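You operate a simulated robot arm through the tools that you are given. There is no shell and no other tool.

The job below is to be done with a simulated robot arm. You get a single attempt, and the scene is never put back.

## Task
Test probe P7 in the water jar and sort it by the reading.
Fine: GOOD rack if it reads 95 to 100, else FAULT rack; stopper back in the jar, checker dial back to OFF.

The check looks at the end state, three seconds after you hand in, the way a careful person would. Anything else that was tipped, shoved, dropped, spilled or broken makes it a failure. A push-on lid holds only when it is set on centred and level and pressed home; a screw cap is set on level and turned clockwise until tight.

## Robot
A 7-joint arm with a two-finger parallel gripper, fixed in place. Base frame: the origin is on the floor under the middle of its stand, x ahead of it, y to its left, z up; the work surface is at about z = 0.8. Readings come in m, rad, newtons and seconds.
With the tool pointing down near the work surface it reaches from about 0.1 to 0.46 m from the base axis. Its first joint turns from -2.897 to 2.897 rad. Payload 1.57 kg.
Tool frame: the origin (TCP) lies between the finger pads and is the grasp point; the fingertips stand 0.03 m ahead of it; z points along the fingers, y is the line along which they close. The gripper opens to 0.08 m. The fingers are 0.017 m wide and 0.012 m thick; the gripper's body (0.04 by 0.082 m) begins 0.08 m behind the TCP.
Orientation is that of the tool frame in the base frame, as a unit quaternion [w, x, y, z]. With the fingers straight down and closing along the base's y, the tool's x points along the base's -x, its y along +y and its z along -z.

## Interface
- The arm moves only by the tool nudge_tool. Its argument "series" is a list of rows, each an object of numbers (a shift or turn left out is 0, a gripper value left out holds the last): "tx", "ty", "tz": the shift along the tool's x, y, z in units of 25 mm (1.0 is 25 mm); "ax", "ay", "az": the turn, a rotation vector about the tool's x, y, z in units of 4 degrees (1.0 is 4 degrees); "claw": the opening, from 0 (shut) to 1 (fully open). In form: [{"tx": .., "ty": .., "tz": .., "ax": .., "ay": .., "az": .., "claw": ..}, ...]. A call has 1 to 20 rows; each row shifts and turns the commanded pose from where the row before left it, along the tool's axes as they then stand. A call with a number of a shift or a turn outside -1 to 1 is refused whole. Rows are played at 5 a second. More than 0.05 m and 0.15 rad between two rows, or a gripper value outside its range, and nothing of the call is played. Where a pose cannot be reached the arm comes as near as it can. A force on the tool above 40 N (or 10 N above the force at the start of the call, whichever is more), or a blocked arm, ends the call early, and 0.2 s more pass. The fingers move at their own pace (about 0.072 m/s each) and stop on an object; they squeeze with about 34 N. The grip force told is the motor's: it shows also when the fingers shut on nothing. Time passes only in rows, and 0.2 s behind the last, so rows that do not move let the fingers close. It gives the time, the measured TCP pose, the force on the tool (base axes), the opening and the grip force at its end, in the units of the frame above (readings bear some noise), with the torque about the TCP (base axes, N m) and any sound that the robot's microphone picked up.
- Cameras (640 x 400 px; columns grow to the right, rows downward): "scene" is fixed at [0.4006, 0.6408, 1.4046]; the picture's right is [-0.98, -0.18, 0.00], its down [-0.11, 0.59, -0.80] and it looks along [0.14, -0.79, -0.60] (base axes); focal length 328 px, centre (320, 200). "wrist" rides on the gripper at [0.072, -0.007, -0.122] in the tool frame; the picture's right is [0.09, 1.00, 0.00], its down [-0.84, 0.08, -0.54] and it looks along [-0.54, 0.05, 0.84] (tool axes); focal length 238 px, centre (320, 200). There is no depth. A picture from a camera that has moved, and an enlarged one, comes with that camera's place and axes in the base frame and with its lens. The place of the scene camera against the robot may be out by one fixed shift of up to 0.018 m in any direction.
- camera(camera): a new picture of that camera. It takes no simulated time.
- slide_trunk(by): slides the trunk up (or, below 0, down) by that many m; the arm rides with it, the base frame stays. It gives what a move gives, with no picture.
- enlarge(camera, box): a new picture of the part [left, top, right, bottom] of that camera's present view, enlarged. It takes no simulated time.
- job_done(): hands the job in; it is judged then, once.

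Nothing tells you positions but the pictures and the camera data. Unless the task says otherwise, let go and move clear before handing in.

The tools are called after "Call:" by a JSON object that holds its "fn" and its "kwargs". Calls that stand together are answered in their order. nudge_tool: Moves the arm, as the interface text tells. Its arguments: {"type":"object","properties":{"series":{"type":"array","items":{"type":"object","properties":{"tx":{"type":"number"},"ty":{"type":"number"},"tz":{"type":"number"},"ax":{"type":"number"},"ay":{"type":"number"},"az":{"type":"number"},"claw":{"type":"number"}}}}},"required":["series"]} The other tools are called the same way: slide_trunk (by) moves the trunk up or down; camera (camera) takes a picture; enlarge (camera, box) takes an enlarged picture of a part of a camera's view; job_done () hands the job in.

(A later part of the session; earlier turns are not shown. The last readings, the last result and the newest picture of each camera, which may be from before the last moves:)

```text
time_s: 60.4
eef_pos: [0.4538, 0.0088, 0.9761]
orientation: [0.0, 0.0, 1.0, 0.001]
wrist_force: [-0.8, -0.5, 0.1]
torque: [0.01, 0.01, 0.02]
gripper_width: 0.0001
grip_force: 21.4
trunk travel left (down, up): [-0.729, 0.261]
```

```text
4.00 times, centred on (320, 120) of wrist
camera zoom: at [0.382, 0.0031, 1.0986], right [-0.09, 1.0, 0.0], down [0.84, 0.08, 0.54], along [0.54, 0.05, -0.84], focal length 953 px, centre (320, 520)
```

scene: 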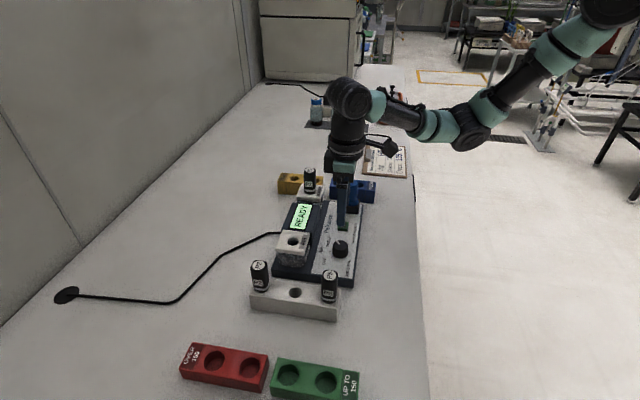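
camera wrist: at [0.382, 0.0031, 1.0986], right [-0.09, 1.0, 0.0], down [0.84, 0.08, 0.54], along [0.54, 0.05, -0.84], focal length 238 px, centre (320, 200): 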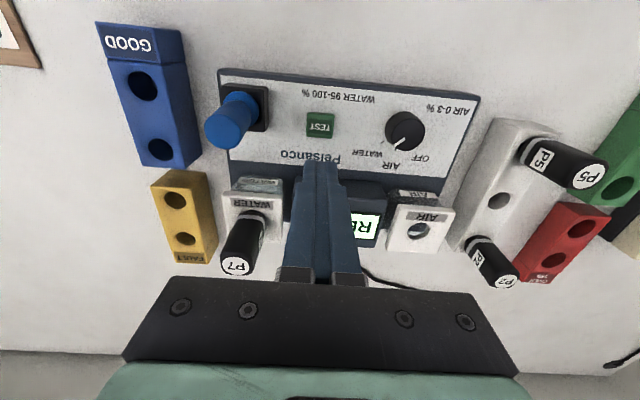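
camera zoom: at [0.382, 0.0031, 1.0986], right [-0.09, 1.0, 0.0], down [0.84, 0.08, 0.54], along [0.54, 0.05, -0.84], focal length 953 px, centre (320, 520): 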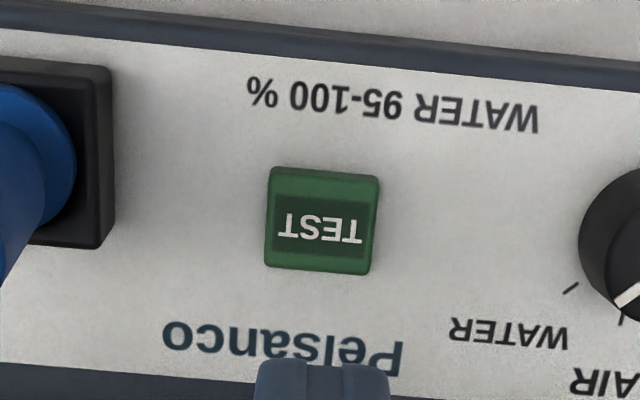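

TEST button is right below. I descend to just above it.

Call:
{"fn": "nudge_tool", "kwargs": {"series": [{"tx": -0.04, "tz": 0.8}, {"tz": 0.8}, {"tz": 0.8}, {"tz": 0.8}, {"tz": 0.8}, {"tz": 0.1}, {}]}}

Call:
{"fn": "enlarge", "kwargs": {"camera": "scene", "box": [270, 180, 380, 270]}}

Call:
{"fn": "enlarge", "kwargs": {"camera": "wrist", "box": [260, 90, 380, 200]}}

```text
time_s: 62.0
eef_pos: [0.4531, 0.0096, 0.8749]
orientation: [0.0, 0.0, 1.0, -0.001]
wrist_force: [-0.2, -0.4, 0.6]
torque: [0.04, 0.03, -0.03]
gripper_width: 0.0002
grip_force: 20.9
trunk travel left (down, up): [-0.729, 0.261]
```

```text
4.44 times, centred on (325, 225) of scene
camera zoom: at [0.4006, 0.6408, 1.4046], right [-0.98, -0.18, 0.0], down [-0.11, 0.59, -0.8], along [0.14, -0.79, -0.6], focal length 1459 px, centre (298, 89)
```

zoom: 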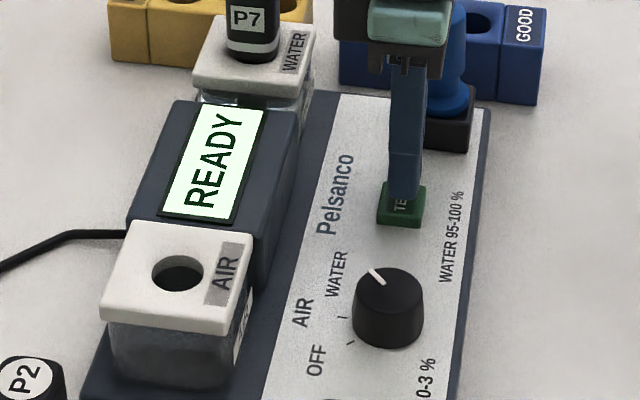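

```text
3.64 times, centred on (320, 145) of wrist
camera zoom: at [0.3829, 0.0035, 0.9956], right [-0.09, 1.0, 0.0], down [0.84, 0.08, 0.54], along [0.54, 0.05, -0.84], focal length 867 px, centre (320, 400)
```

zoom: 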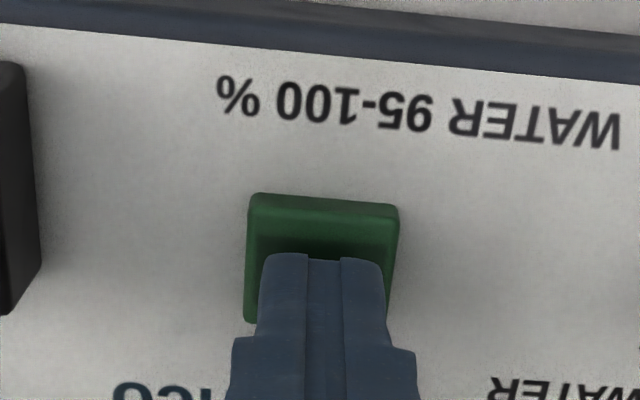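

About 1 cm above the button. I press in small steps and watch the display.

Call:
{"fn": "nudge_tool", "kwargs": {"series": [{"tz": 0.12}, {"tz": 0.12}, {"tz": 0.08}, {"tz": 0.08}, {}]}}

Call:
{"fn": "enlarge", "kwargs": {"camera": "scene", "box": [270, 180, 380, 270]}}

```text
time_s: 63.2
eef_pos: [0.4535, 0.0099, 0.8645]
orientation: [0.0, 0.0, 1.0, 0.0]
wrist_force: [0.6, 1.2, 2.3]
torque: [0.04, -0.02, 0.02]
gripper_width: 0.0
grip_force: 21.5
trunk travel left (down, up): [-0.729, 0.261]
heard: click
```

```text
4.44 times, centred on (325, 225) of scene
camera zoom: at [0.4006, 0.6408, 1.4046], right [-0.98, -0.18, 0.0], down [-0.11, 0.59, -0.8], along [0.14, -0.79, -0.6], focal length 1459 px, centre (298, 89)
```

zoom: 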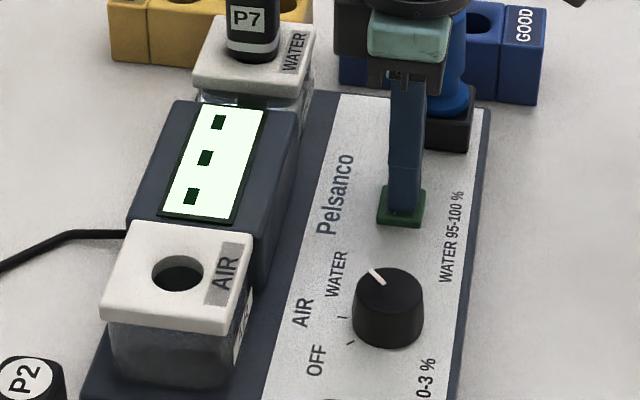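

A click was heard and the display shows three dots (measuring). I lift off the button and wait a little for the reading.

Call:
{"fn": "nudge_tool", "kwargs": {"series": [{"tz": -0.4}, {"tz": -0.4}, {}, {}, {}]}}

Call:
{"fn": "enlarge", "kwargs": {"camera": "scene", "box": [270, 180, 380, 270]}}

```text
time_s: 64.4
eef_pos: [0.4547, 0.0103, 0.8847]
orientation: [-0.001, 0.0, 1.0, 0.0]
wrist_force: [-0.2, 1.4, -0.1]
torque: [-0.01, 0.02, -0.03]
gripper_width: 0.0001
grip_force: 21.5
trunk travel left (down, up): [-0.729, 0.261]
```

```text
4.44 times, centred on (325, 225) of scene
camera zoom: at [0.4006, 0.6408, 1.4046], right [-0.98, -0.18, 0.0], down [-0.11, 0.59, -0.8], along [0.14, -0.79, -0.6], focal length 1459 px, centre (298, 89)
```

zoom: 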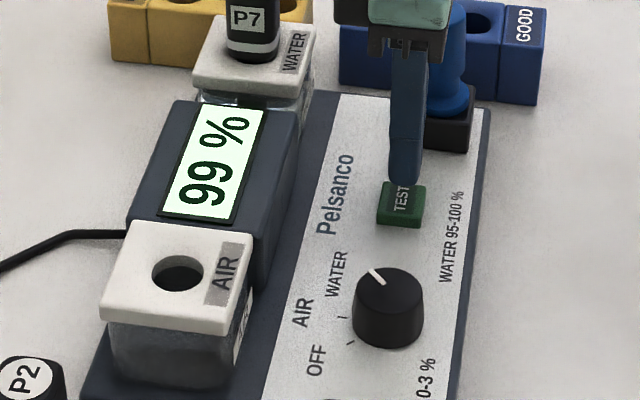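

The display shows what looks like 99 %. I'll wait a moment, zoom in to be sure it's not 66, and check that it's settled.

Call:
{"fn": "nudge_tool", "kwargs": {"series": [{"tz": -0.8}, {"tz": -0.8}, {"tz": -0.8}, {"tz": -0.8}, {}, {}, {}]}}

Call:
{"fn": "enlarge", "kwargs": {"camera": "scene", "box": [285, 195, 330, 235]}}

Call:
{"fn": "camera", "kwargs": {"camera": "wrist"}}

```text
time_s: 66.0
eef_pos: [0.4546, 0.0097, 0.964]
orientation: [0.0, -0.001, 1.0, 0.0]
wrist_force: [0.2, 0.4, -0.6]
torque: [0.02, 0.01, 0.01]
gripper_width: 0.0
grip_force: 21.1
trunk travel left (down, up): [-0.729, 0.261]
```

```text
10.00 times, centred on (308, 215) of scene
camera zoom: at [0.4006, 0.6408, 1.4046], right [-0.98, -0.18, 0.0], down [-0.11, 0.59, -0.8], along [0.14, -0.79, -0.6], focal length 3283 px, centre (445, 50)
```

zoom: 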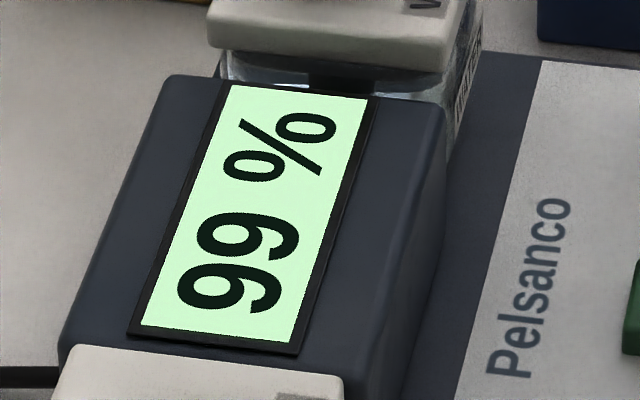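

```text
taken
camera wrist: at [0.3825, 0.004, 1.0857], right [-0.09, 1.0, 0.0], down [0.84, 0.08, 0.54], along [0.54, 0.05, -0.84], focal length 238 px, centre (320, 200)
```

wrist: 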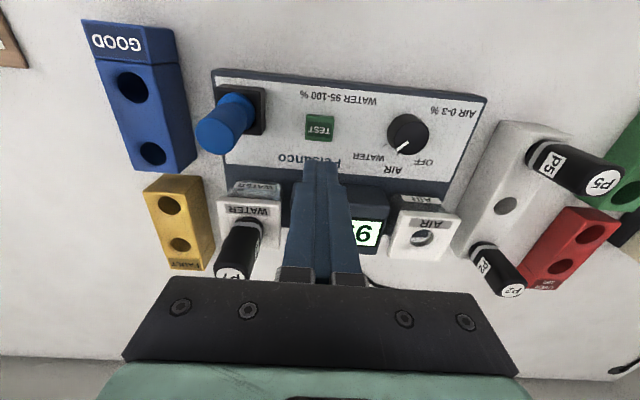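

It reads 99 % (loops at the top of each digit), so P7 goes to the GOOD rack. I rise, open and go back over P7 in the jar.

Call:
{"fn": "nudge_tool", "kwargs": {"series": [{"tz": -0.8}, {"tz": -0.8}, {"tz": -0.7, "claw": 0.65}, {"tx": -0.808, "ty": -0.546}, {"tx": -0.808, "ty": -0.546}, {"tx": -0.808, "ty": -0.546}, {"tx": -0.808, "ty": -0.546}, {"tx": -0.808, "ty": -0.546}, {}, {}]}}

Call:
{"fn": "camera", "kwargs": {"camera": "wrist"}}

Call:
{"fn": "enlarge", "kwargs": {"camera": "wrist", "box": [260, 90, 380, 190]}}

Call:
{"fn": "enlarge", "kwargs": {"camera": "wrist", "box": [180, 0, 300, 100]}}

```text
time_s: 68.2
eef_pos: [0.5554, -0.0579, 1.0218]
orientation: [0.0, 0.0, 1.0, 0.0]
wrist_force: [0.2, -0.1, 0.9]
torque: [0.0, 0.01, 0.02]
gripper_width: 0.0521
grip_force: 0.1
trunk travel left (down, up): [-0.729, 0.261]
```

```text
taken
camera wrist: at [0.4838, -0.0653, 1.1437], right [-0.09, 1.0, 0.0], down [0.84, 0.08, 0.54], along [0.54, 0.05, -0.84], focal length 238 px, centre (320, 200)
```

wrist: 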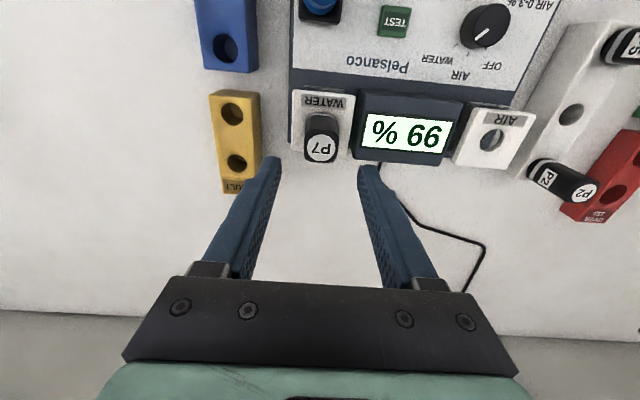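

```text
4.00 times, centred on (320, 140) of wrist
camera zoom: at [0.4838, -0.0653, 1.1437], right [-0.09, 1.0, 0.0], down [0.84, 0.08, 0.54], along [0.54, 0.05, -0.84], focal length 953 px, centre (320, 440)
```

zoom: 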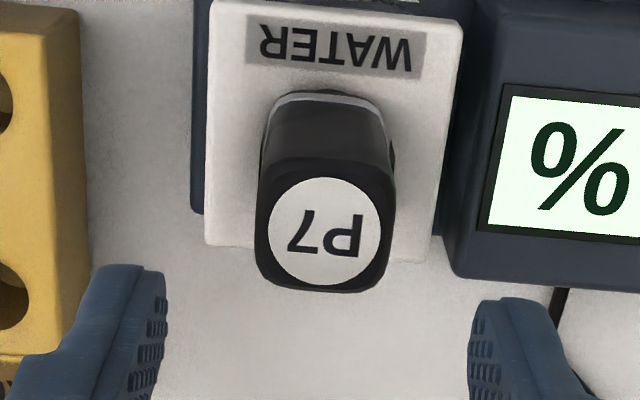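

```text
4.00 times, centred on (240, 50) of wrist
camera zoom: at [0.4838, -0.0653, 1.1437], right [-0.09, 1.0, 0.0], down [0.84, 0.08, 0.54], along [0.54, 0.05, -0.84], focal length 953 px, centre (640, 800)
```

zoom: 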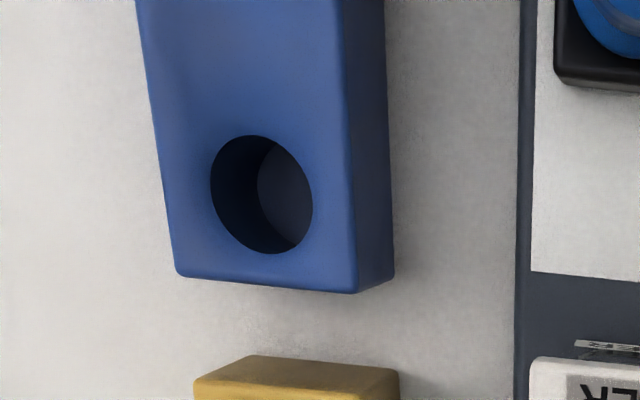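

From this upside-down wrist view it's "99 %" again. P7 sits at (0.5548, -0.058); the near GOOD hole is at (0.4943, -0.165). I descend onto P7.

Call:
{"fn": "nudge_tool", "kwargs": {"series": [{"tx": 0.02, "ty": 0.016, "tz": 0.8}, {"tz": 0.8}, {"tz": 0.8}, {"tz": 0.8}, {"tz": 0.7}, {}]}}

Call:
{"fn": "enlarge", "kwargs": {"camera": "wrist", "box": [240, 80, 400, 240]}}

```text
time_s: 69.6
eef_pos: [0.5546, -0.0573, 0.9241]
orientation: [0.001, 0.0, 1.0, 0.0]
wrist_force: [0.2, -0.4, 0.0]
torque: [0.02, -0.01, 0.0]
gripper_width: 0.0519
grip_force: 0.0
trunk travel left (down, up): [-0.729, 0.261]
```

```text
2.50 times, centred on (320, 160) of wrist
camera zoom: at [0.4833, -0.0649, 1.0455], right [-0.09, 1.0, 0.0], down [0.84, 0.08, 0.54], along [0.54, 0.05, -0.84], focal length 596 px, centre (320, 300)
```

zoom: 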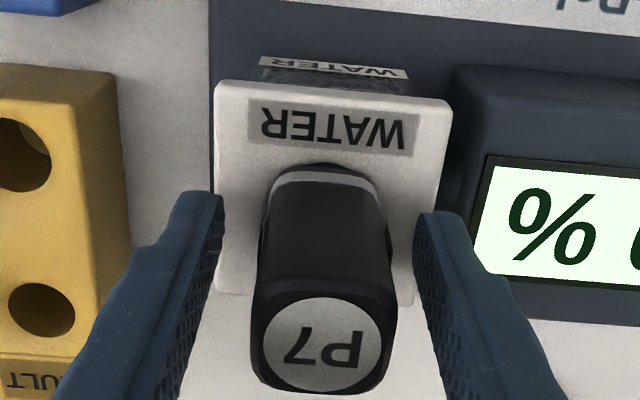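

The head is centred between the fingers. I close and lift.

Call:
{"fn": "nudge_tool", "kwargs": {"series": [{"claw": 0.3}, {"claw": 0}, {}, {}, {}]}}

Call:
{"fn": "nudge_tool", "kwargs": {"series": [{"tz": -0.2}, {"tz": -0.4}, {"tz": -0.6}, {"tz": -0.8}, {"tz": -0.8}, {"tz": -0.8}, {"tz": -0.4}, {}]}}

Call:
{"fn": "camera", "kwargs": {"camera": "wrist"}}

Call:
{"fn": "enlarge", "kwargs": {"camera": "scene", "box": [260, 110, 380, 220]}}

```text
time_s: 70.8
eef_pos: [0.5541, -0.0573, 0.9257]
orientation: [0.0, 0.001, 1.0, 0.0]
wrist_force: [0.0, -0.4, 0.1]
torque: [0.0, -0.02, -0.01]
gripper_width: 0.0293
grip_force: 33.9
trunk travel left (down, up): [-0.729, 0.261]
```

```text
time_s: 72.6
eef_pos: [0.5558, -0.0577, 1.0247]
orientation: [0.001, 0.0, 1.0, 0.0]
wrist_force: [0.3, -0.5, -0.7]
torque: [0.0, 0.02, 0.01]
gripper_width: 0.0293
grip_force: 33.9
trunk travel left (down, up): [-0.729, 0.261]
```

```text
taken
camera wrist: at [0.4834, -0.0646, 1.146], right [-0.09, 1.0, 0.0], down [0.84, 0.08, 0.54], along [0.54, 0.05, -0.84], focal length 238 px, centre (320, 200)
```

wrist: 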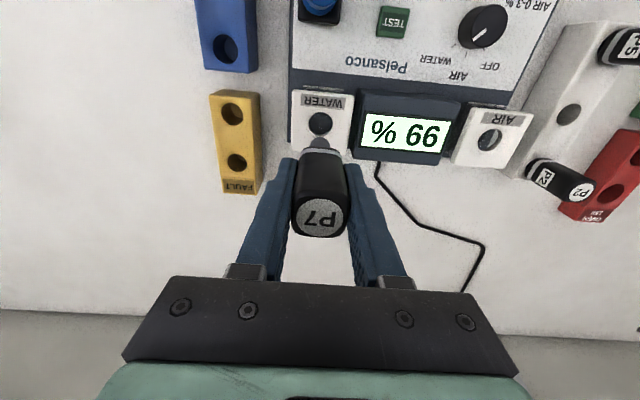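

```text
3.64 times, centred on (320, 165) of scene
camera zoom: at [0.4006, 0.6408, 1.4046], right [-0.98, -0.18, 0.0], down [-0.11, 0.59, -0.8], along [0.14, -0.79, -0.6], focal length 1194 px, centre (320, 327)
```

zoom: 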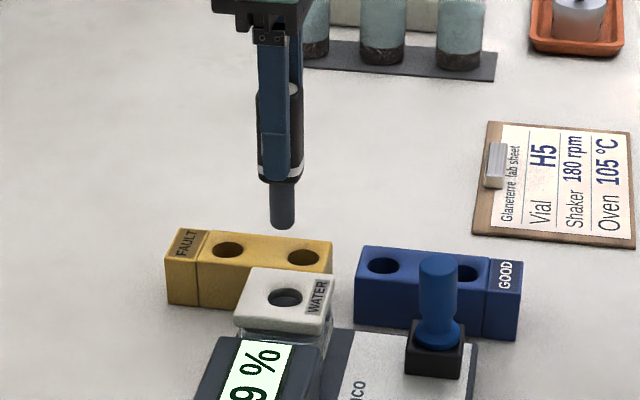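

P7 is lifted. I carry it to above the near GOOD hole at (0.494, -0.165).

Call:
{"fn": "nudge_tool", "kwargs": {"series": [{"tx": 0.485, "ty": -0.859}, {"tx": 0.485, "ty": -0.859}, {"tx": 0.485, "ty": -0.859}, {"tx": 0.485, "ty": -0.859}, {"tx": 0.485, "ty": -0.859}, {}, {}]}}

Call:
{"fn": "nudge_tool", "kwargs": {"series": [{"tz": 0.8}, {"tz": 0.8}, {}]}}

Call:
{"fn": "camera", "kwargs": {"camera": "wrist"}}

Call:
{"fn": "enlarge", "kwargs": {"camera": "wrist", "box": [260, 70, 380, 170]}}

Call:
{"fn": "enlarge", "kwargs": {"camera": "scene", "box": [290, 110, 400, 210]}}

```text
time_s: 74.2
eef_pos: [0.4934, -0.1667, 1.0243]
orientation: [0.001, 0.0, 1.0, 0.001]
wrist_force: [-0.3, 0.9, -0.4]
torque: [0.01, -0.01, 0.0]
gripper_width: 0.0291
grip_force: 34.2
trunk travel left (down, up): [-0.729, 0.261]
```

```text
time_s: 75.0
eef_pos: [0.4934, -0.167, 0.9861]
orientation: [0.0, 0.001, 1.0, 0.001]
wrist_force: [-0.7, 0.1, -1.0]
torque: [0.02, 0.0, 0.01]
gripper_width: 0.0292
grip_force: 34.3
trunk travel left (down, up): [-0.729, 0.261]
```

```text
taken
camera wrist: at [0.4226, -0.1724, 1.106], right [-0.09, 1.0, 0.0], down [0.84, 0.08, 0.54], along [0.54, 0.05, -0.84], focal length 238 px, centre (320, 200)
```

wrist: 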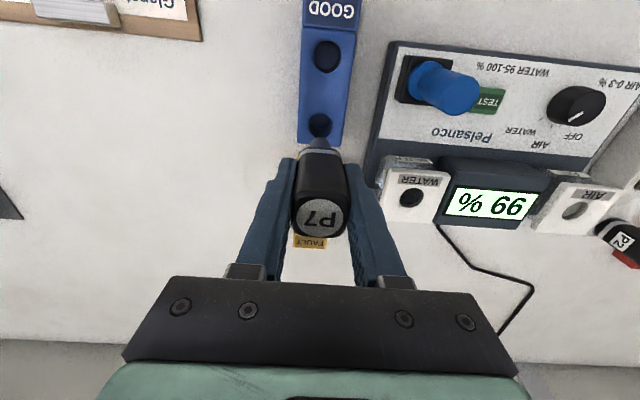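

```text
4.00 times, centred on (320, 120) of wrist
camera zoom: at [0.4226, -0.1724, 1.106], right [-0.09, 1.0, 0.0], down [0.84, 0.08, 0.54], along [0.54, 0.05, -0.84], focal length 953 px, centre (320, 520)
```

zoom: 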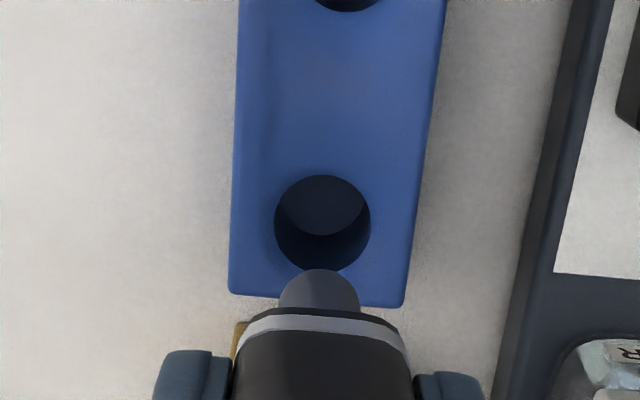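

```text
4.00 times, centred on (345, 160) of scene
camera zoom: at [0.4006, 0.6408, 1.4046], right [-0.98, -0.18, 0.0], down [-0.11, 0.59, -0.8], along [0.14, -0.79, -0.6], focal length 1313 px, centre (220, 360)
```

zoom: 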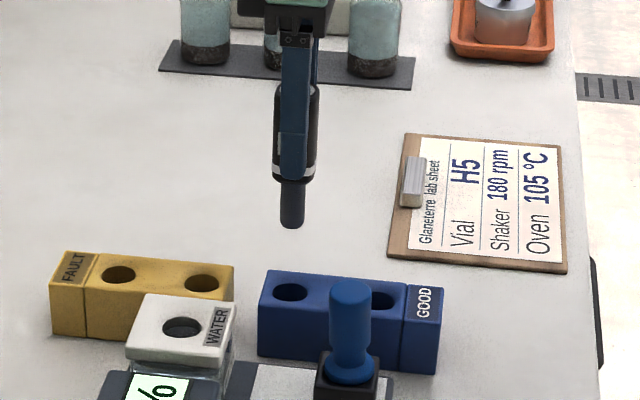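

Aligned within half a millimetre. I descend into the hole, slower near the end.

Call:
{"fn": "nudge_tool", "kwargs": {"series": [{"tz": 0.6}, {"tz": 0.6}, {"tz": 0.6}, {"tz": 0.6}, {"tz": 0.4}, {"tz": 0.4}, {}]}}

Call:
{"fn": "enlarge", "kwargs": {"camera": "wrist", "box": [260, 70, 380, 170]}}

Call:
{"fn": "enlarge", "kwargs": {"camera": "scene", "box": [310, 130, 390, 210]}}

```text
time_s: 76.6
eef_pos: [0.4934, -0.1645, 0.9042]
orientation: [0.0, 0.0, 1.0, 0.0]
wrist_force: [0.5, 0.1, -0.5]
torque: [0.02, -0.02, -0.03]
gripper_width: 0.0293
grip_force: 34.3
trunk travel left (down, up): [-0.729, 0.261]
```

```text
4.00 times, centred on (320, 120) of wrist
camera zoom: at [0.4226, -0.1723, 1.0255], right [-0.09, 1.0, 0.0], down [0.84, 0.08, 0.54], along [0.54, 0.05, -0.84], focal length 953 px, centre (320, 520)
```

zoom: 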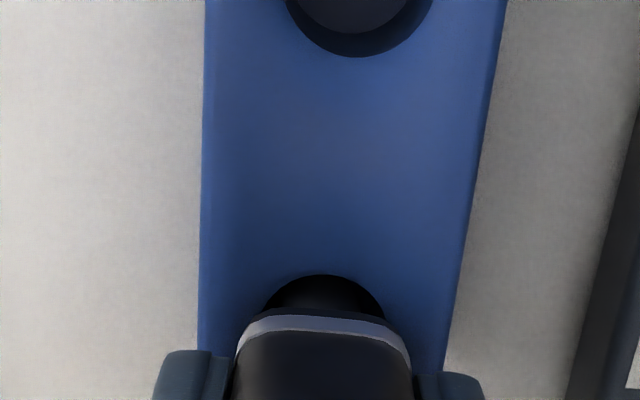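

```text
5.00 times, centred on (350, 170) of scene
camera zoom: at [0.4006, 0.6408, 1.4046], right [-0.98, -0.18, 0.0], down [-0.11, 0.59, -0.8], along [0.14, -0.79, -0.6], focal length 1642 px, centre (170, 350)
```

zoom: 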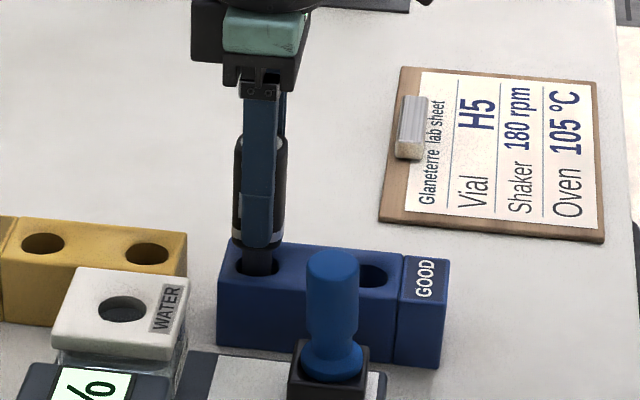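

The tip is in the hole with the head about 15 mm above the rack. I lower slowly to seat it.

Call:
{"fn": "nudge_tool", "kwargs": {"series": [{"tz": 0.15}, {"tz": 0.15}, {"tz": 0.1}, {"tz": 0.1}, {"tz": 0.1}, {}]}}

Call:
{"fn": "enlarge", "kwargs": {"camera": "scene", "box": [310, 130, 390, 210]}}

```text
time_s: 78.0
eef_pos: [0.494, -0.1648, 0.8888]
orientation: [0.001, 0.0, 1.0, 0.0]
wrist_force: [-1.0, -0.1, -0.9]
torque: [-0.04, 0.01, 0.05]
gripper_width: 0.0295
grip_force: 34.4
trunk travel left (down, up): [-0.729, 0.261]
```

```text
5.00 times, centred on (350, 170) of scene
camera zoom: at [0.4006, 0.6408, 1.4046], right [-0.98, -0.18, 0.0], down [-0.11, 0.59, -0.8], along [0.14, -0.79, -0.6], focal length 1642 px, centre (170, 350)
```

zoom: 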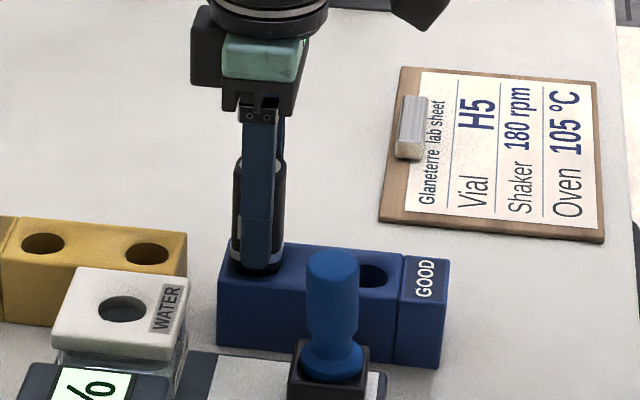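

Call:
{"fn": "nudge_tool", "kwargs": {"series": [{"tz": 0.07}, {"tz": 0.07}, {}]}}

Call:
{"fn": "enlarge", "kwargs": {"camera": "scene", "box": [320, 150, 370, 200]}}

```text
time_s: 78.8
eef_pos: [0.4945, -0.1656, 0.8871]
orientation: [0.002, 0.0, 1.0, -0.001]
wrist_force: [-2.8, 0.9, 17.8]
torque: [0.22, 0.25, -0.02]
gripper_width: 0.0292
grip_force: 34.4
trunk travel left (down, up): [-0.729, 0.261]
```

```text
8.00 times, centred on (345, 175) of scene
camera zoom: at [0.4006, 0.6408, 1.4046], right [-0.98, -0.18, 0.0], down [-0.11, 0.59, -0.8], along [0.14, -0.79, -0.6], focal length 2626 px, centre (120, 400)
```

zoom: 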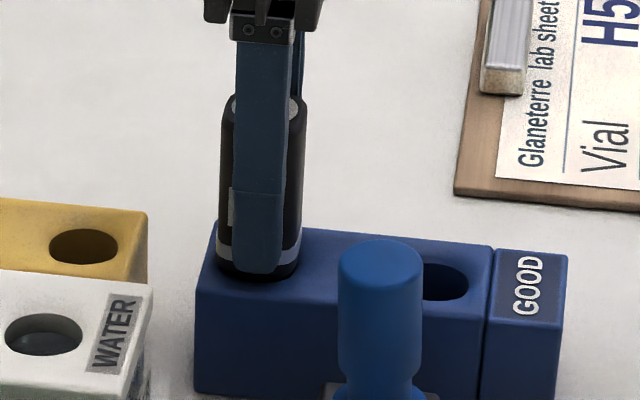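

P7 is seated on the GOOD rack (17.8 N contact, head flush). I release and rise.

Call:
{"fn": "nudge_tool", "kwargs": {"series": [{"tz": -0.06, "claw": 0.4}, {"claw": 0.65}, {}, {}]}}

Call:
{"fn": "nudge_tool", "kwargs": {"series": [{"tz": -0.5}, {"tz": -0.8}, {"tz": -1}, {"tz": -1}, {"tz": -0.8}, {}]}}

Call:
{"fn": "camera", "kwargs": {"camera": "wrist"}}

Call:
{"fn": "enlarge", "kwargs": {"camera": "scene", "box": [270, 130, 390, 230]}}

```text
time_s: 79.8
eef_pos: [0.4949, -0.1653, 0.8857]
orientation: [0.0, 0.0, 1.0, 0.0]
wrist_force: [-0.8, 0.3, 0.8]
torque: [-0.01, -0.01, -0.01]
gripper_width: 0.0521
grip_force: 0.0
trunk travel left (down, up): [-0.729, 0.261]
```

```text
time_s: 81.2
eef_pos: [0.4948, -0.1634, 0.9887]
orientation: [0.001, 0.0, 1.0, 0.0]
wrist_force: [-0.2, -0.1, -0.3]
torque: [-0.02, 0.02, 0.04]
gripper_width: 0.0519
grip_force: 0.0
trunk travel left (down, up): [-0.729, 0.261]
```

```text
taken
camera wrist: at [0.4228, -0.1718, 1.1114], right [-0.09, 1.0, 0.0], down [0.84, 0.08, 0.54], along [0.54, 0.05, -0.84], focal length 238 px, centre (320, 200)
```

wrist: 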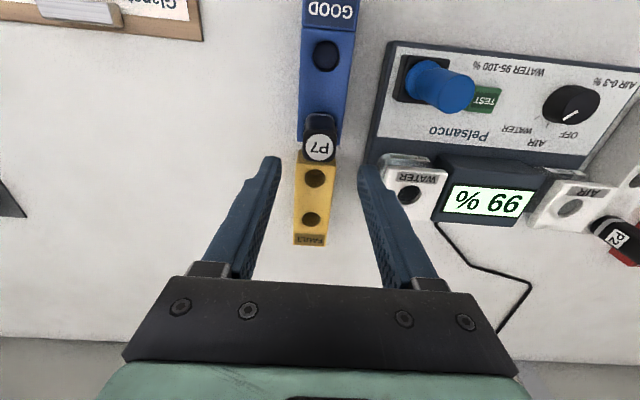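

```text
4.00 times, centred on (330, 180) of scene
camera zoom: at [0.4006, 0.6408, 1.4046], right [-0.98, -0.18, 0.0], down [-0.11, 0.59, -0.8], along [0.14, -0.79, -0.6], focal length 1313 px, centre (280, 280)
```

zoom: 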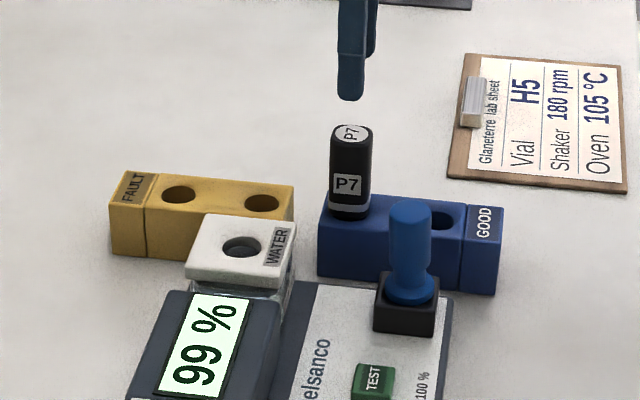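

P7 stands in the GOOD rack. Now I go back over the stopper in the black rest at about (0.4404, -0.069).

Call:
{"fn": "nudge_tool", "kwargs": {"series": [{"tx": 0.544, "ty": 0.959}, {"tx": 0.544, "ty": 0.959}, {"tx": 0.544, "ty": 0.959}, {"tx": 0.544, "ty": 0.959}, {}, {}]}}

Call:
{"fn": "camera", "kwargs": {"camera": "wrist"}}

Call:
{"fn": "enlarge", "kwargs": {"camera": "wrist", "box": [260, 80, 380, 180]}}

```text
time_s: 82.6
eef_pos: [0.4411, -0.0692, 0.9896]
orientation: [0.0, 0.001, 1.0, 0.0]
wrist_force: [0.2, -0.5, 0.1]
torque: [0.04, 0.03, -0.03]
gripper_width: 0.0521
grip_force: 0.0
trunk travel left (down, up): [-0.729, 0.261]
```

```text
taken
camera wrist: at [0.3687, -0.0759, 1.1112], right [-0.09, 1.0, 0.0], down [0.84, 0.08, 0.54], along [0.54, 0.05, -0.84], focal length 238 px, centre (320, 200)
```

wrist: 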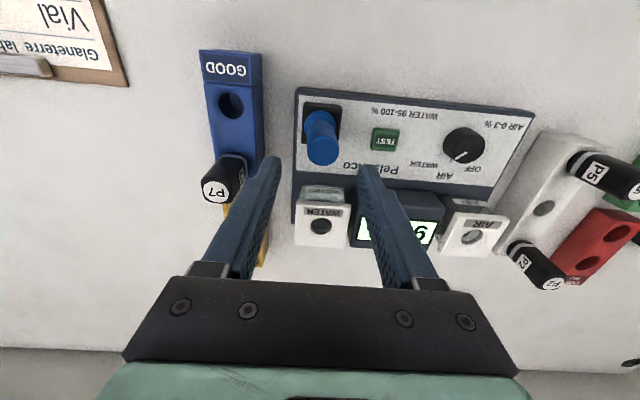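

```text
4.00 times, centred on (320, 130) of wrist
camera zoom: at [0.3687, -0.0759, 1.1112], right [-0.09, 1.0, 0.0], down [0.84, 0.08, 0.54], along [0.54, 0.05, -0.84], focal length 953 px, centre (320, 480)
```

zoom: 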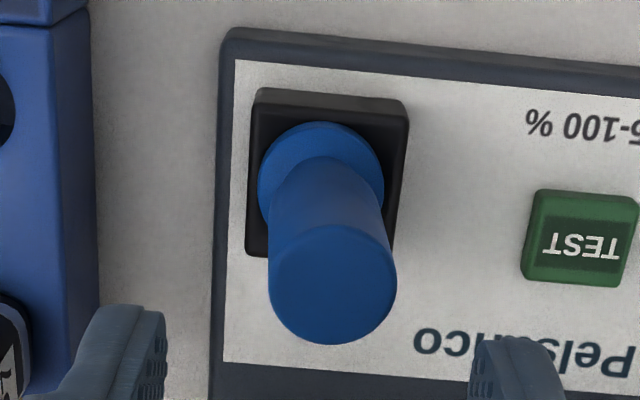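

The stopper looks to lean slightly (~2–3°) in the loose rest. I zoom in from the scene to judge it.

Call:
{"fn": "enlarge", "kwargs": {"camera": "scene", "box": [330, 170, 370, 220]}}

Call:
{"fn": "enlarge", "kwargs": {"camera": "wrist", "box": [295, 95, 345, 145]}}

```text
8.00 times, centred on (350, 195) of scene
camera zoom: at [0.4006, 0.6408, 1.4046], right [-0.98, -0.18, 0.0], down [-0.11, 0.59, -0.8], along [0.14, -0.79, -0.6], focal length 2626 px, centre (80, 240)
```

zoom: 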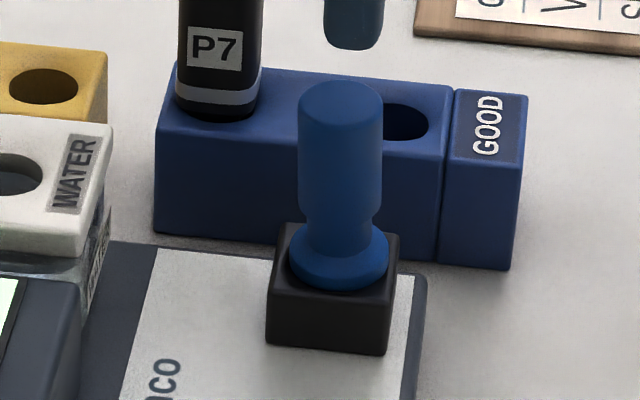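

```text
8.00 times, centred on (320, 120) of wrist
camera zoom: at [0.3687, -0.0759, 1.1112], right [-0.09, 1.0, 0.0], down [0.84, 0.08, 0.54], along [0.54, 0.05, -0.84], focal length 1907 px, centre (320, 840)
```

zoom: 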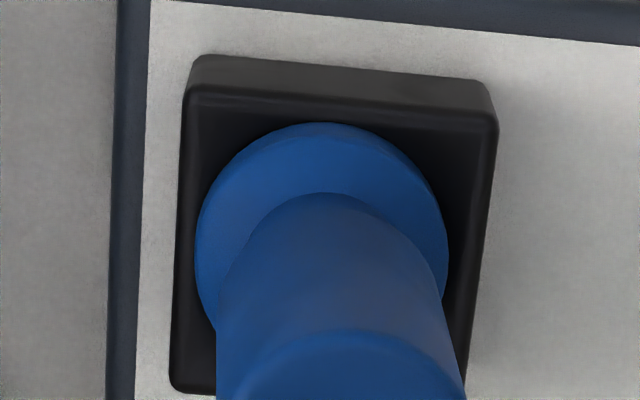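

The flange sits on the rest, only a slight lean, and the fingers will straighten it. I descend to the same grip height (z≈0.8925).

Call:
{"fn": "nudge_tool", "kwargs": {"series": [{"tx": -0.02, "ty": 0.02, "tz": 0.8}, {"tz": 0.8}, {"tz": 0.8}, {"tz": 0.8}, {"tz": 0.64}, {}]}}

Call:
{"fn": "nudge_tool", "kwargs": {"series": [{"claw": 0.4}, {"claw": 0}, {}, {}, {}]}}

Call:
{"fn": "camera", "kwargs": {"camera": "wrist"}}

Call:
{"fn": "enlarge", "kwargs": {"camera": "scene", "box": [310, 150, 390, 220]}}

```text
time_s: 84.0
eef_pos: [0.4399, -0.0688, 0.8938]
orientation: [-0.001, 0.0, 1.0, 0.0]
wrist_force: [-0.1, 0.8, -0.8]
torque: [0.01, -0.03, 0.01]
gripper_width: 0.0519
grip_force: 0.0
trunk travel left (down, up): [-0.729, 0.261]
```

```text
time_s: 85.2
eef_pos: [0.4391, -0.0694, 0.8946]
orientation: [0.0, 0.0, 1.0, 0.0]
wrist_force: [0.8, 0.4, 0.0]
torque: [0.01, -0.02, 0.0]
gripper_width: 0.0264
grip_force: 33.6
trunk travel left (down, up): [-0.729, 0.261]
```

```text
taken
camera wrist: at [0.3688, -0.076, 1.0149], right [-0.09, 1.0, 0.0], down [0.84, 0.08, 0.54], along [0.54, 0.05, -0.84], focal length 238 px, centre (320, 200)
```

wrist: 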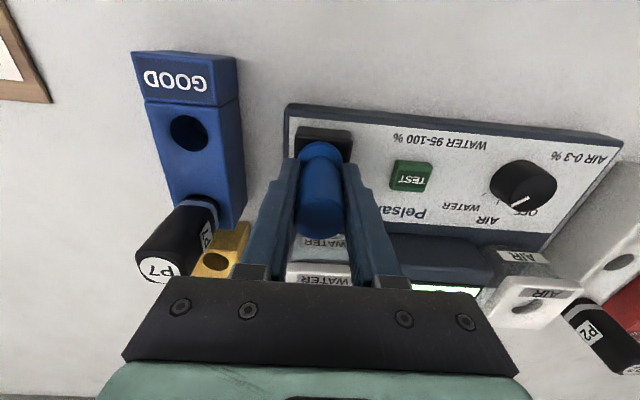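

```text
5.71 times, centred on (350, 185) of scene
camera zoom: at [0.4006, 0.6408, 1.4046], right [-0.98, -0.18, 0.0], down [-0.11, 0.59, -0.8], along [0.14, -0.79, -0.6], focal length 1876 px, centre (149, 286)
```

zoom: 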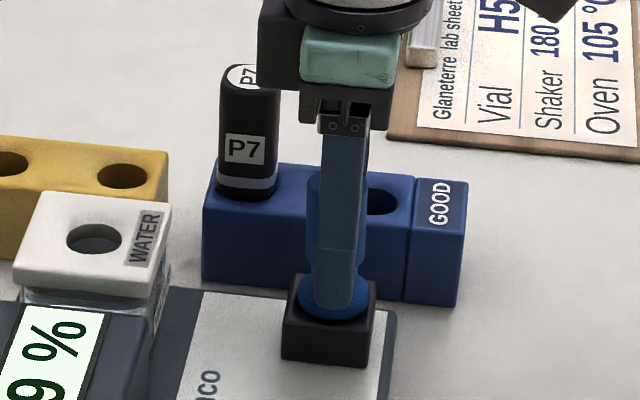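

Gripped at 26 mm again. I lift and carry it over towards the jar.

Call:
{"fn": "nudge_tool", "kwargs": {"series": [{"tz": -0.2}, {"tz": -0.4}, {"tz": -0.6}, {"tz": -0.8}, {"tz": -0.8}, {"tz": -0.8}, {"tz": -0.8}, {}]}}

Call:
{"fn": "enlarge", "kwargs": {"camera": "scene", "box": [310, 110, 390, 220]}}

Call:
{"fn": "enlarge", "kwargs": {"camera": "wrist", "box": [260, 80, 380, 250]}}

```text
time_s: 87.0
eef_pos: [0.4405, -0.0683, 1.0031]
orientation: [0.0, 0.0, 1.0, 0.001]
wrist_force: [0.4, 0.2, -0.6]
torque: [-0.02, -0.03, 0.01]
gripper_width: 0.0265
grip_force: 34.0
trunk travel left (down, up): [-0.729, 0.261]
```

```text
3.64 times, centred on (350, 165) of scene
camera zoom: at [0.4006, 0.6408, 1.4046], right [-0.98, -0.18, 0.0], down [-0.11, 0.59, -0.8], along [0.14, -0.79, -0.6], focal length 1194 px, centre (211, 327)
```

zoom: 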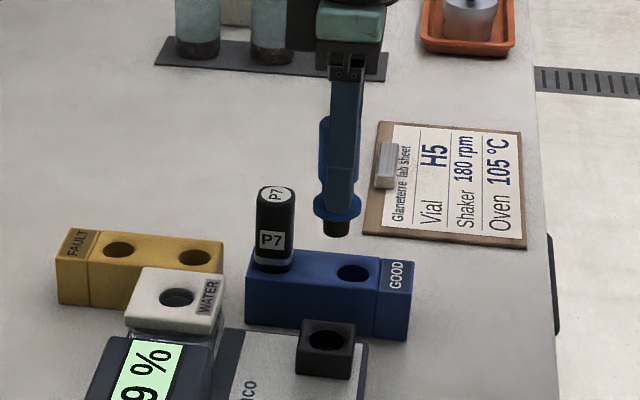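

```text
2.35 times, centred on (320, 165) of wrist
camera zoom: at [0.3688, -0.076, 1.1251], right [-0.09, 1.0, 0.0], down [0.84, 0.08, 0.54], along [0.54, 0.05, -0.84], focal length 561 px, centre (320, 282)
```

zoom: 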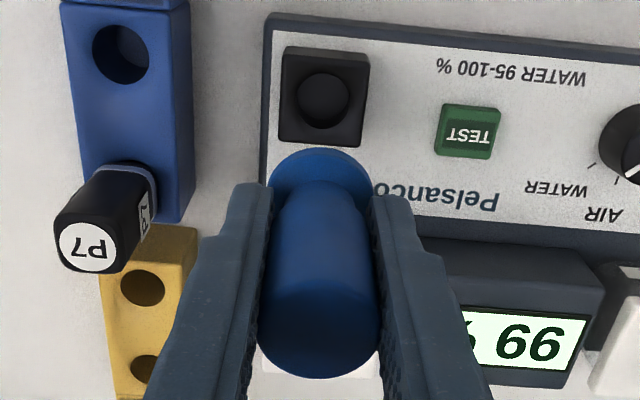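

The stopper hangs straight in the grip. I carry it to above the jar hole.

Call:
{"fn": "nudge_tool", "kwargs": {"series": [{"tx": -0.906, "ty": 0.094}, {"tx": -0.906, "ty": 0.094}, {"tx": -0.906, "ty": 0.094}, {"tx": -0.906, "ty": 0.094}, {"tx": -0.906, "ty": 0.094}, {}, {}]}}

Call:
{"fn": "enlarge", "kwargs": {"camera": "wrist", "box": [260, 80, 380, 250]}}

Call:
{"fn": "enlarge", "kwargs": {"camera": "scene", "box": [270, 120, 370, 220]}}

```text
time_s: 88.6
eef_pos: [0.5545, -0.0558, 1.0032]
orientation: [0.0, 0.0, 1.0, 0.0]
wrist_force: [0.1, -0.6, -0.5]
torque: [-0.01, 0.0, -0.01]
gripper_width: 0.0264
grip_force: 34.1
trunk travel left (down, up): [-0.729, 0.261]
```

```text
2.35 times, centred on (320, 165) of wrist
camera zoom: at [0.4826, -0.0637, 1.1246], right [-0.09, 1.0, 0.0], down [0.84, 0.08, 0.54], along [0.54, 0.05, -0.84], focal length 561 px, centre (320, 282)
```

zoom: 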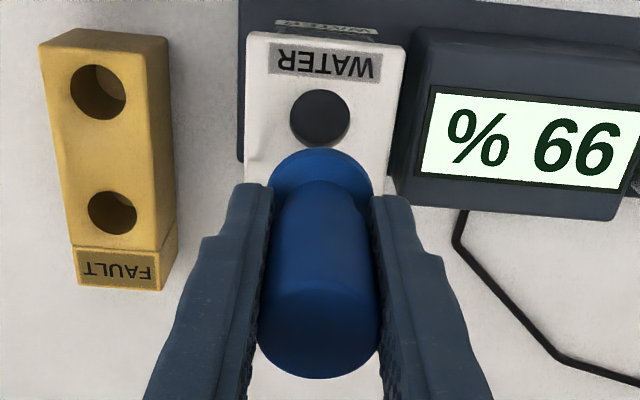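

```text
4.00 times, centred on (320, 170) of scene
camera zoom: at [0.4006, 0.6408, 1.4046], right [-0.98, -0.18, 0.0], down [-0.11, 0.59, -0.8], along [0.14, -0.79, -0.6], focal length 1313 px, centre (320, 320)
```

zoom: 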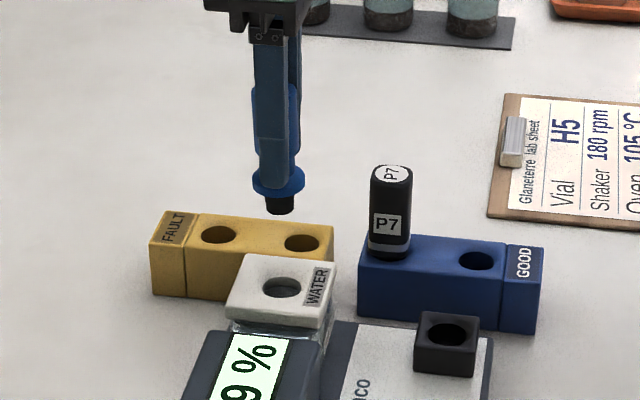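

Aligned within about a millimetre; I correct and descend until the plug is near the hole, then check.

Call:
{"fn": "nudge_tool", "kwargs": {"series": [{"tx": 0.04, "ty": -0.016, "tz": 0.6}, {"tz": 0.6}, {"tz": 0.6}, {"tz": 0.4}, {}]}}

Call:
{"fn": "enlarge", "kwargs": {"camera": "wrist", "box": [260, 80, 380, 180]}}

Call:
{"fn": "enlarge", "kwargs": {"camera": "scene", "box": [280, 150, 350, 220]}}

```text
time_s: 89.8
eef_pos: [0.5521, -0.0578, 0.9492]
orientation: [0.0, 0.0, 1.0, 0.001]
wrist_force: [0.0, 0.6, 0.7]
torque: [0.0, 0.02, 0.01]
gripper_width: 0.0264
grip_force: 33.8
trunk travel left (down, up): [-0.729, 0.261]
```

```text
4.00 times, centred on (320, 130) of wrist
camera zoom: at [0.4817, -0.0639, 1.0697], right [-0.09, 1.0, 0.0], down [0.84, 0.08, 0.54], along [0.54, 0.05, -0.84], focal length 953 px, centre (320, 480)
```

zoom: 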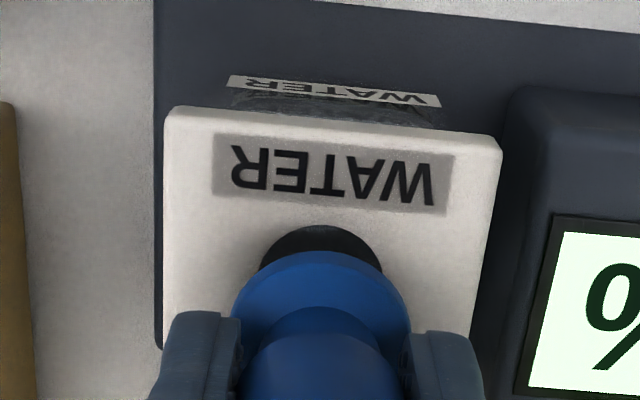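

```text
5.71 times, centred on (315, 185) of scene
camera zoom: at [0.4006, 0.6408, 1.4046], right [-0.98, -0.18, 0.0], down [-0.11, 0.59, -0.8], along [0.14, -0.79, -0.6], focal length 1876 px, centre (349, 286)
```

zoom: 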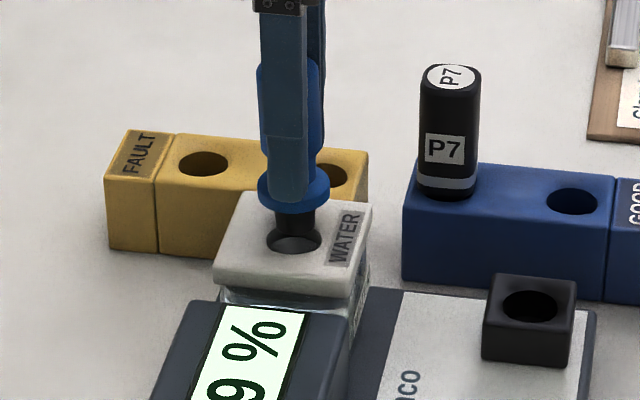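

The plug is over the hole. I lower in small steps.

Call:
{"fn": "nudge_tool", "kwargs": {"series": [{"tz": 0.2}, {"tz": 0.2}, {"tz": 0.2}, {"tz": 0.1}, {}]}}

Call:
{"fn": "enlarge", "kwargs": {"camera": "scene", "box": [280, 150, 350, 220]}}

Call:
{"fn": "enlarge", "kwargs": {"camera": "wrist", "box": [260, 80, 380, 180]}}

```text
time_s: 91.0
eef_pos: [0.553, -0.0585, 0.9308]
orientation: [0.0, 0.0, 1.0, 0.0]
wrist_force: [-0.8, -0.8, -0.1]
torque: [0.0, 0.0, 0.03]
gripper_width: 0.0264
grip_force: 34.2
trunk travel left (down, up): [-0.729, 0.261]
```

```text
5.71 times, centred on (315, 185) of scene
camera zoom: at [0.4006, 0.6408, 1.4046], right [-0.98, -0.18, 0.0], down [-0.11, 0.59, -0.8], along [0.14, -0.79, -0.6], focal length 1876 px, centre (349, 286)
```

zoom: 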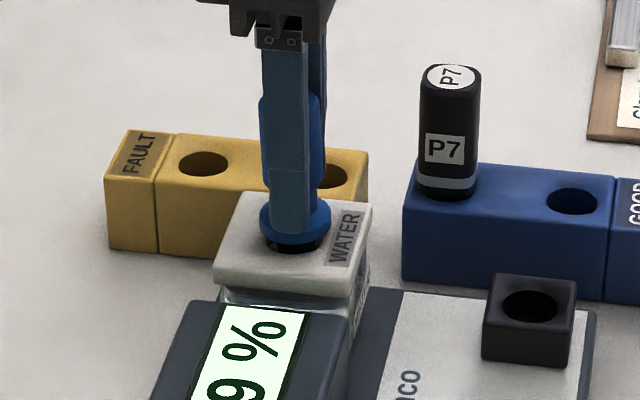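

```text
4.00 times, centred on (320, 130) of wrist
camera zoom: at [0.4814, -0.0642, 1.0523], right [-0.09, 1.0, 0.0], down [0.84, 0.08, 0.54], along [0.54, 0.05, -0.84], focal length 953 px, centre (320, 480)
```

zoom: 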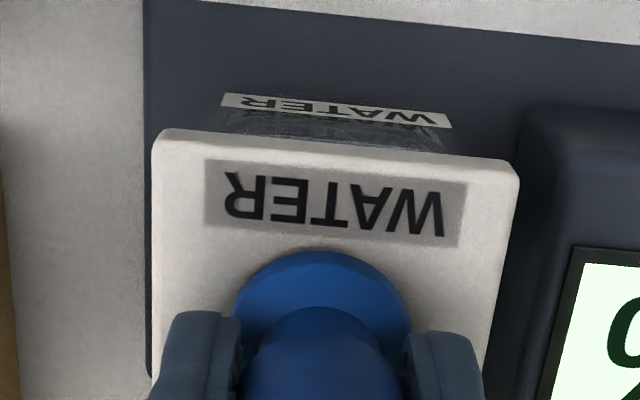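

The plug has entered the hole without contact force. A few more small steps to seat it.

Call:
{"fn": "nudge_tool", "kwargs": {"series": [{"tz": 0.08}, {"tz": 0.06}, {}]}}

Call:
{"fn": "enlarge", "kwargs": {"camera": "scene", "box": [280, 150, 350, 220]}}

```text
time_s: 91.8
eef_pos: [0.5532, -0.0577, 0.9272]
orientation: [0.0, 0.0, 1.0, 0.0]
wrist_force: [0.1, 0.0, -0.3]
torque: [-0.01, 0.02, 0.03]
gripper_width: 0.0262
grip_force: 34.4
trunk travel left (down, up): [-0.729, 0.261]
```

```text
5.71 times, centred on (315, 185) of scene
camera zoom: at [0.4006, 0.6408, 1.4046], right [-0.98, -0.18, 0.0], down [-0.11, 0.59, -0.8], along [0.14, -0.79, -0.6], focal length 1876 px, centre (349, 286)
```

zoom: 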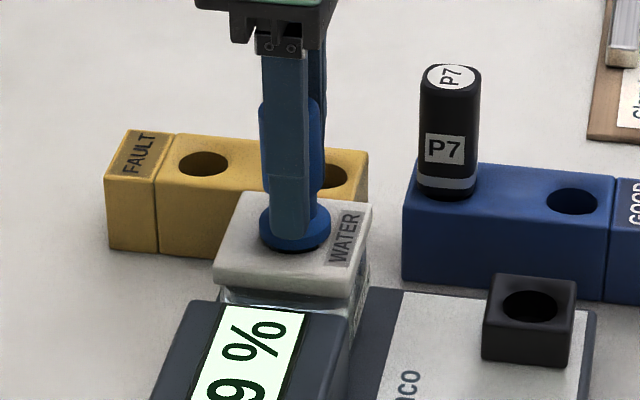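

Call:
{"fn": "nudge_tool", "kwargs": {"series": [{"tz": 0.06}, {"tz": 0.06}, {}]}}

Call:
{"fn": "enlarge", "kwargs": {"camera": "scene", "box": [290, 165, 340, 215]}}

```text
time_s: 92.6
eef_pos: [0.552, -0.0571, 0.9259]
orientation: [0.002, -0.001, 1.0, 0.0]
wrist_force: [-0.9, 0.1, 7.0]
torque: [-0.14, -0.02, 0.04]
gripper_width: 0.0265
grip_force: 33.6
trunk travel left (down, up): [-0.729, 0.261]
```

```text
8.00 times, centred on (315, 190) of scene
camera zoom: at [0.4006, 0.6408, 1.4046], right [-0.98, -0.18, 0.0], down [-0.11, 0.59, -0.8], along [0.14, -0.79, -0.6], focal length 2626 px, centre (360, 280)
```

zoom: 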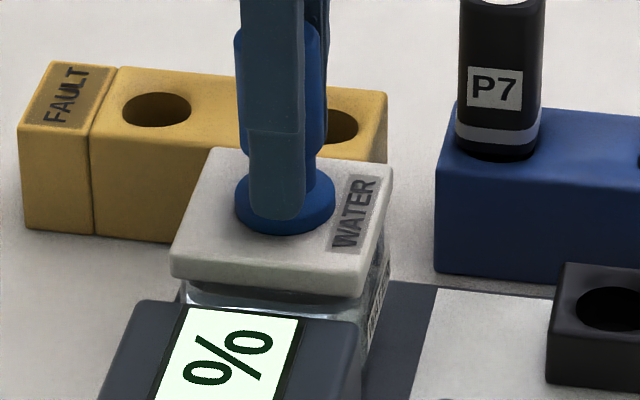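

The flange touches the lid (7 N). I press a little more, then release.

Call:
{"fn": "nudge_tool", "kwargs": {"series": [{"tz": 0.06}, {}]}}

Call:
{"fn": "nudge_tool", "kwargs": {"series": [{"claw": 0.4}, {"claw": 0.65}, {}, {}]}}

Call:
{"fn": "enlarge", "kwargs": {"camera": "wrist", "box": [240, 80, 400, 250]}}

Call:
{"fn": "enlarge", "kwargs": {"camera": "scene", "box": [290, 165, 340, 215]}}

```text
time_s: 93.2
eef_pos: [0.5537, -0.057, 0.9237]
orientation: [0.003, 0.0, 1.0, 0.0]
wrist_force: [0.3, -1.7, 17.7]
torque: [-0.37, -0.04, 0.02]
gripper_width: 0.0264
grip_force: 33.7
trunk travel left (down, up): [-0.729, 0.261]
```

```text
time_s: 94.2
eef_pos: [0.5522, -0.0578, 0.9228]
orientation: [0.0, 0.0, 1.0, 0.001]
wrist_force: [0.1, 0.3, 0.8]
torque: [-0.02, -0.03, 0.01]
gripper_width: 0.0524
grip_force: 0.1
trunk travel left (down, up): [-0.729, 0.261]
```

```text
2.35 times, centred on (320, 165) of wrist
camera zoom: at [0.4812, -0.0639, 1.0443], right [-0.09, 1.0, 0.0], down [0.84, 0.08, 0.54], along [0.54, 0.05, -0.84], focal length 561 px, centre (320, 282)
```

zoom: 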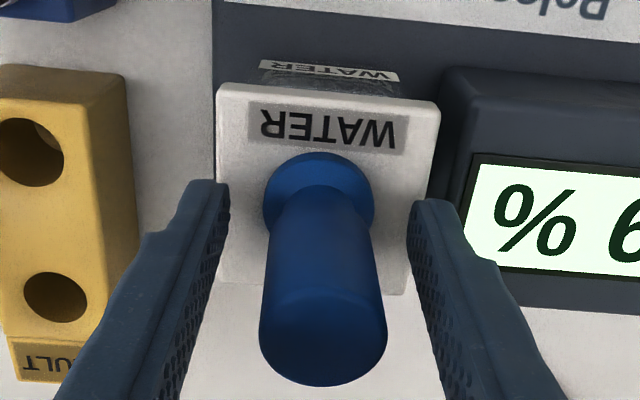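

```text
8.00 times, centred on (315, 190) of scene
camera zoom: at [0.4006, 0.6408, 1.4046], right [-0.98, -0.18, 0.0], down [-0.11, 0.59, -0.8], along [0.14, -0.79, -0.6], focal length 2626 px, centre (360, 280)
```

zoom: 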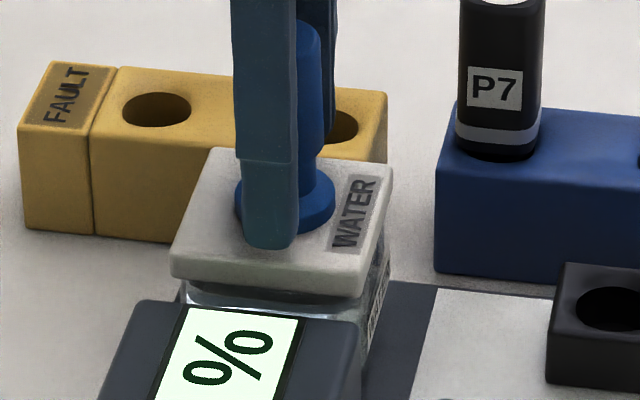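

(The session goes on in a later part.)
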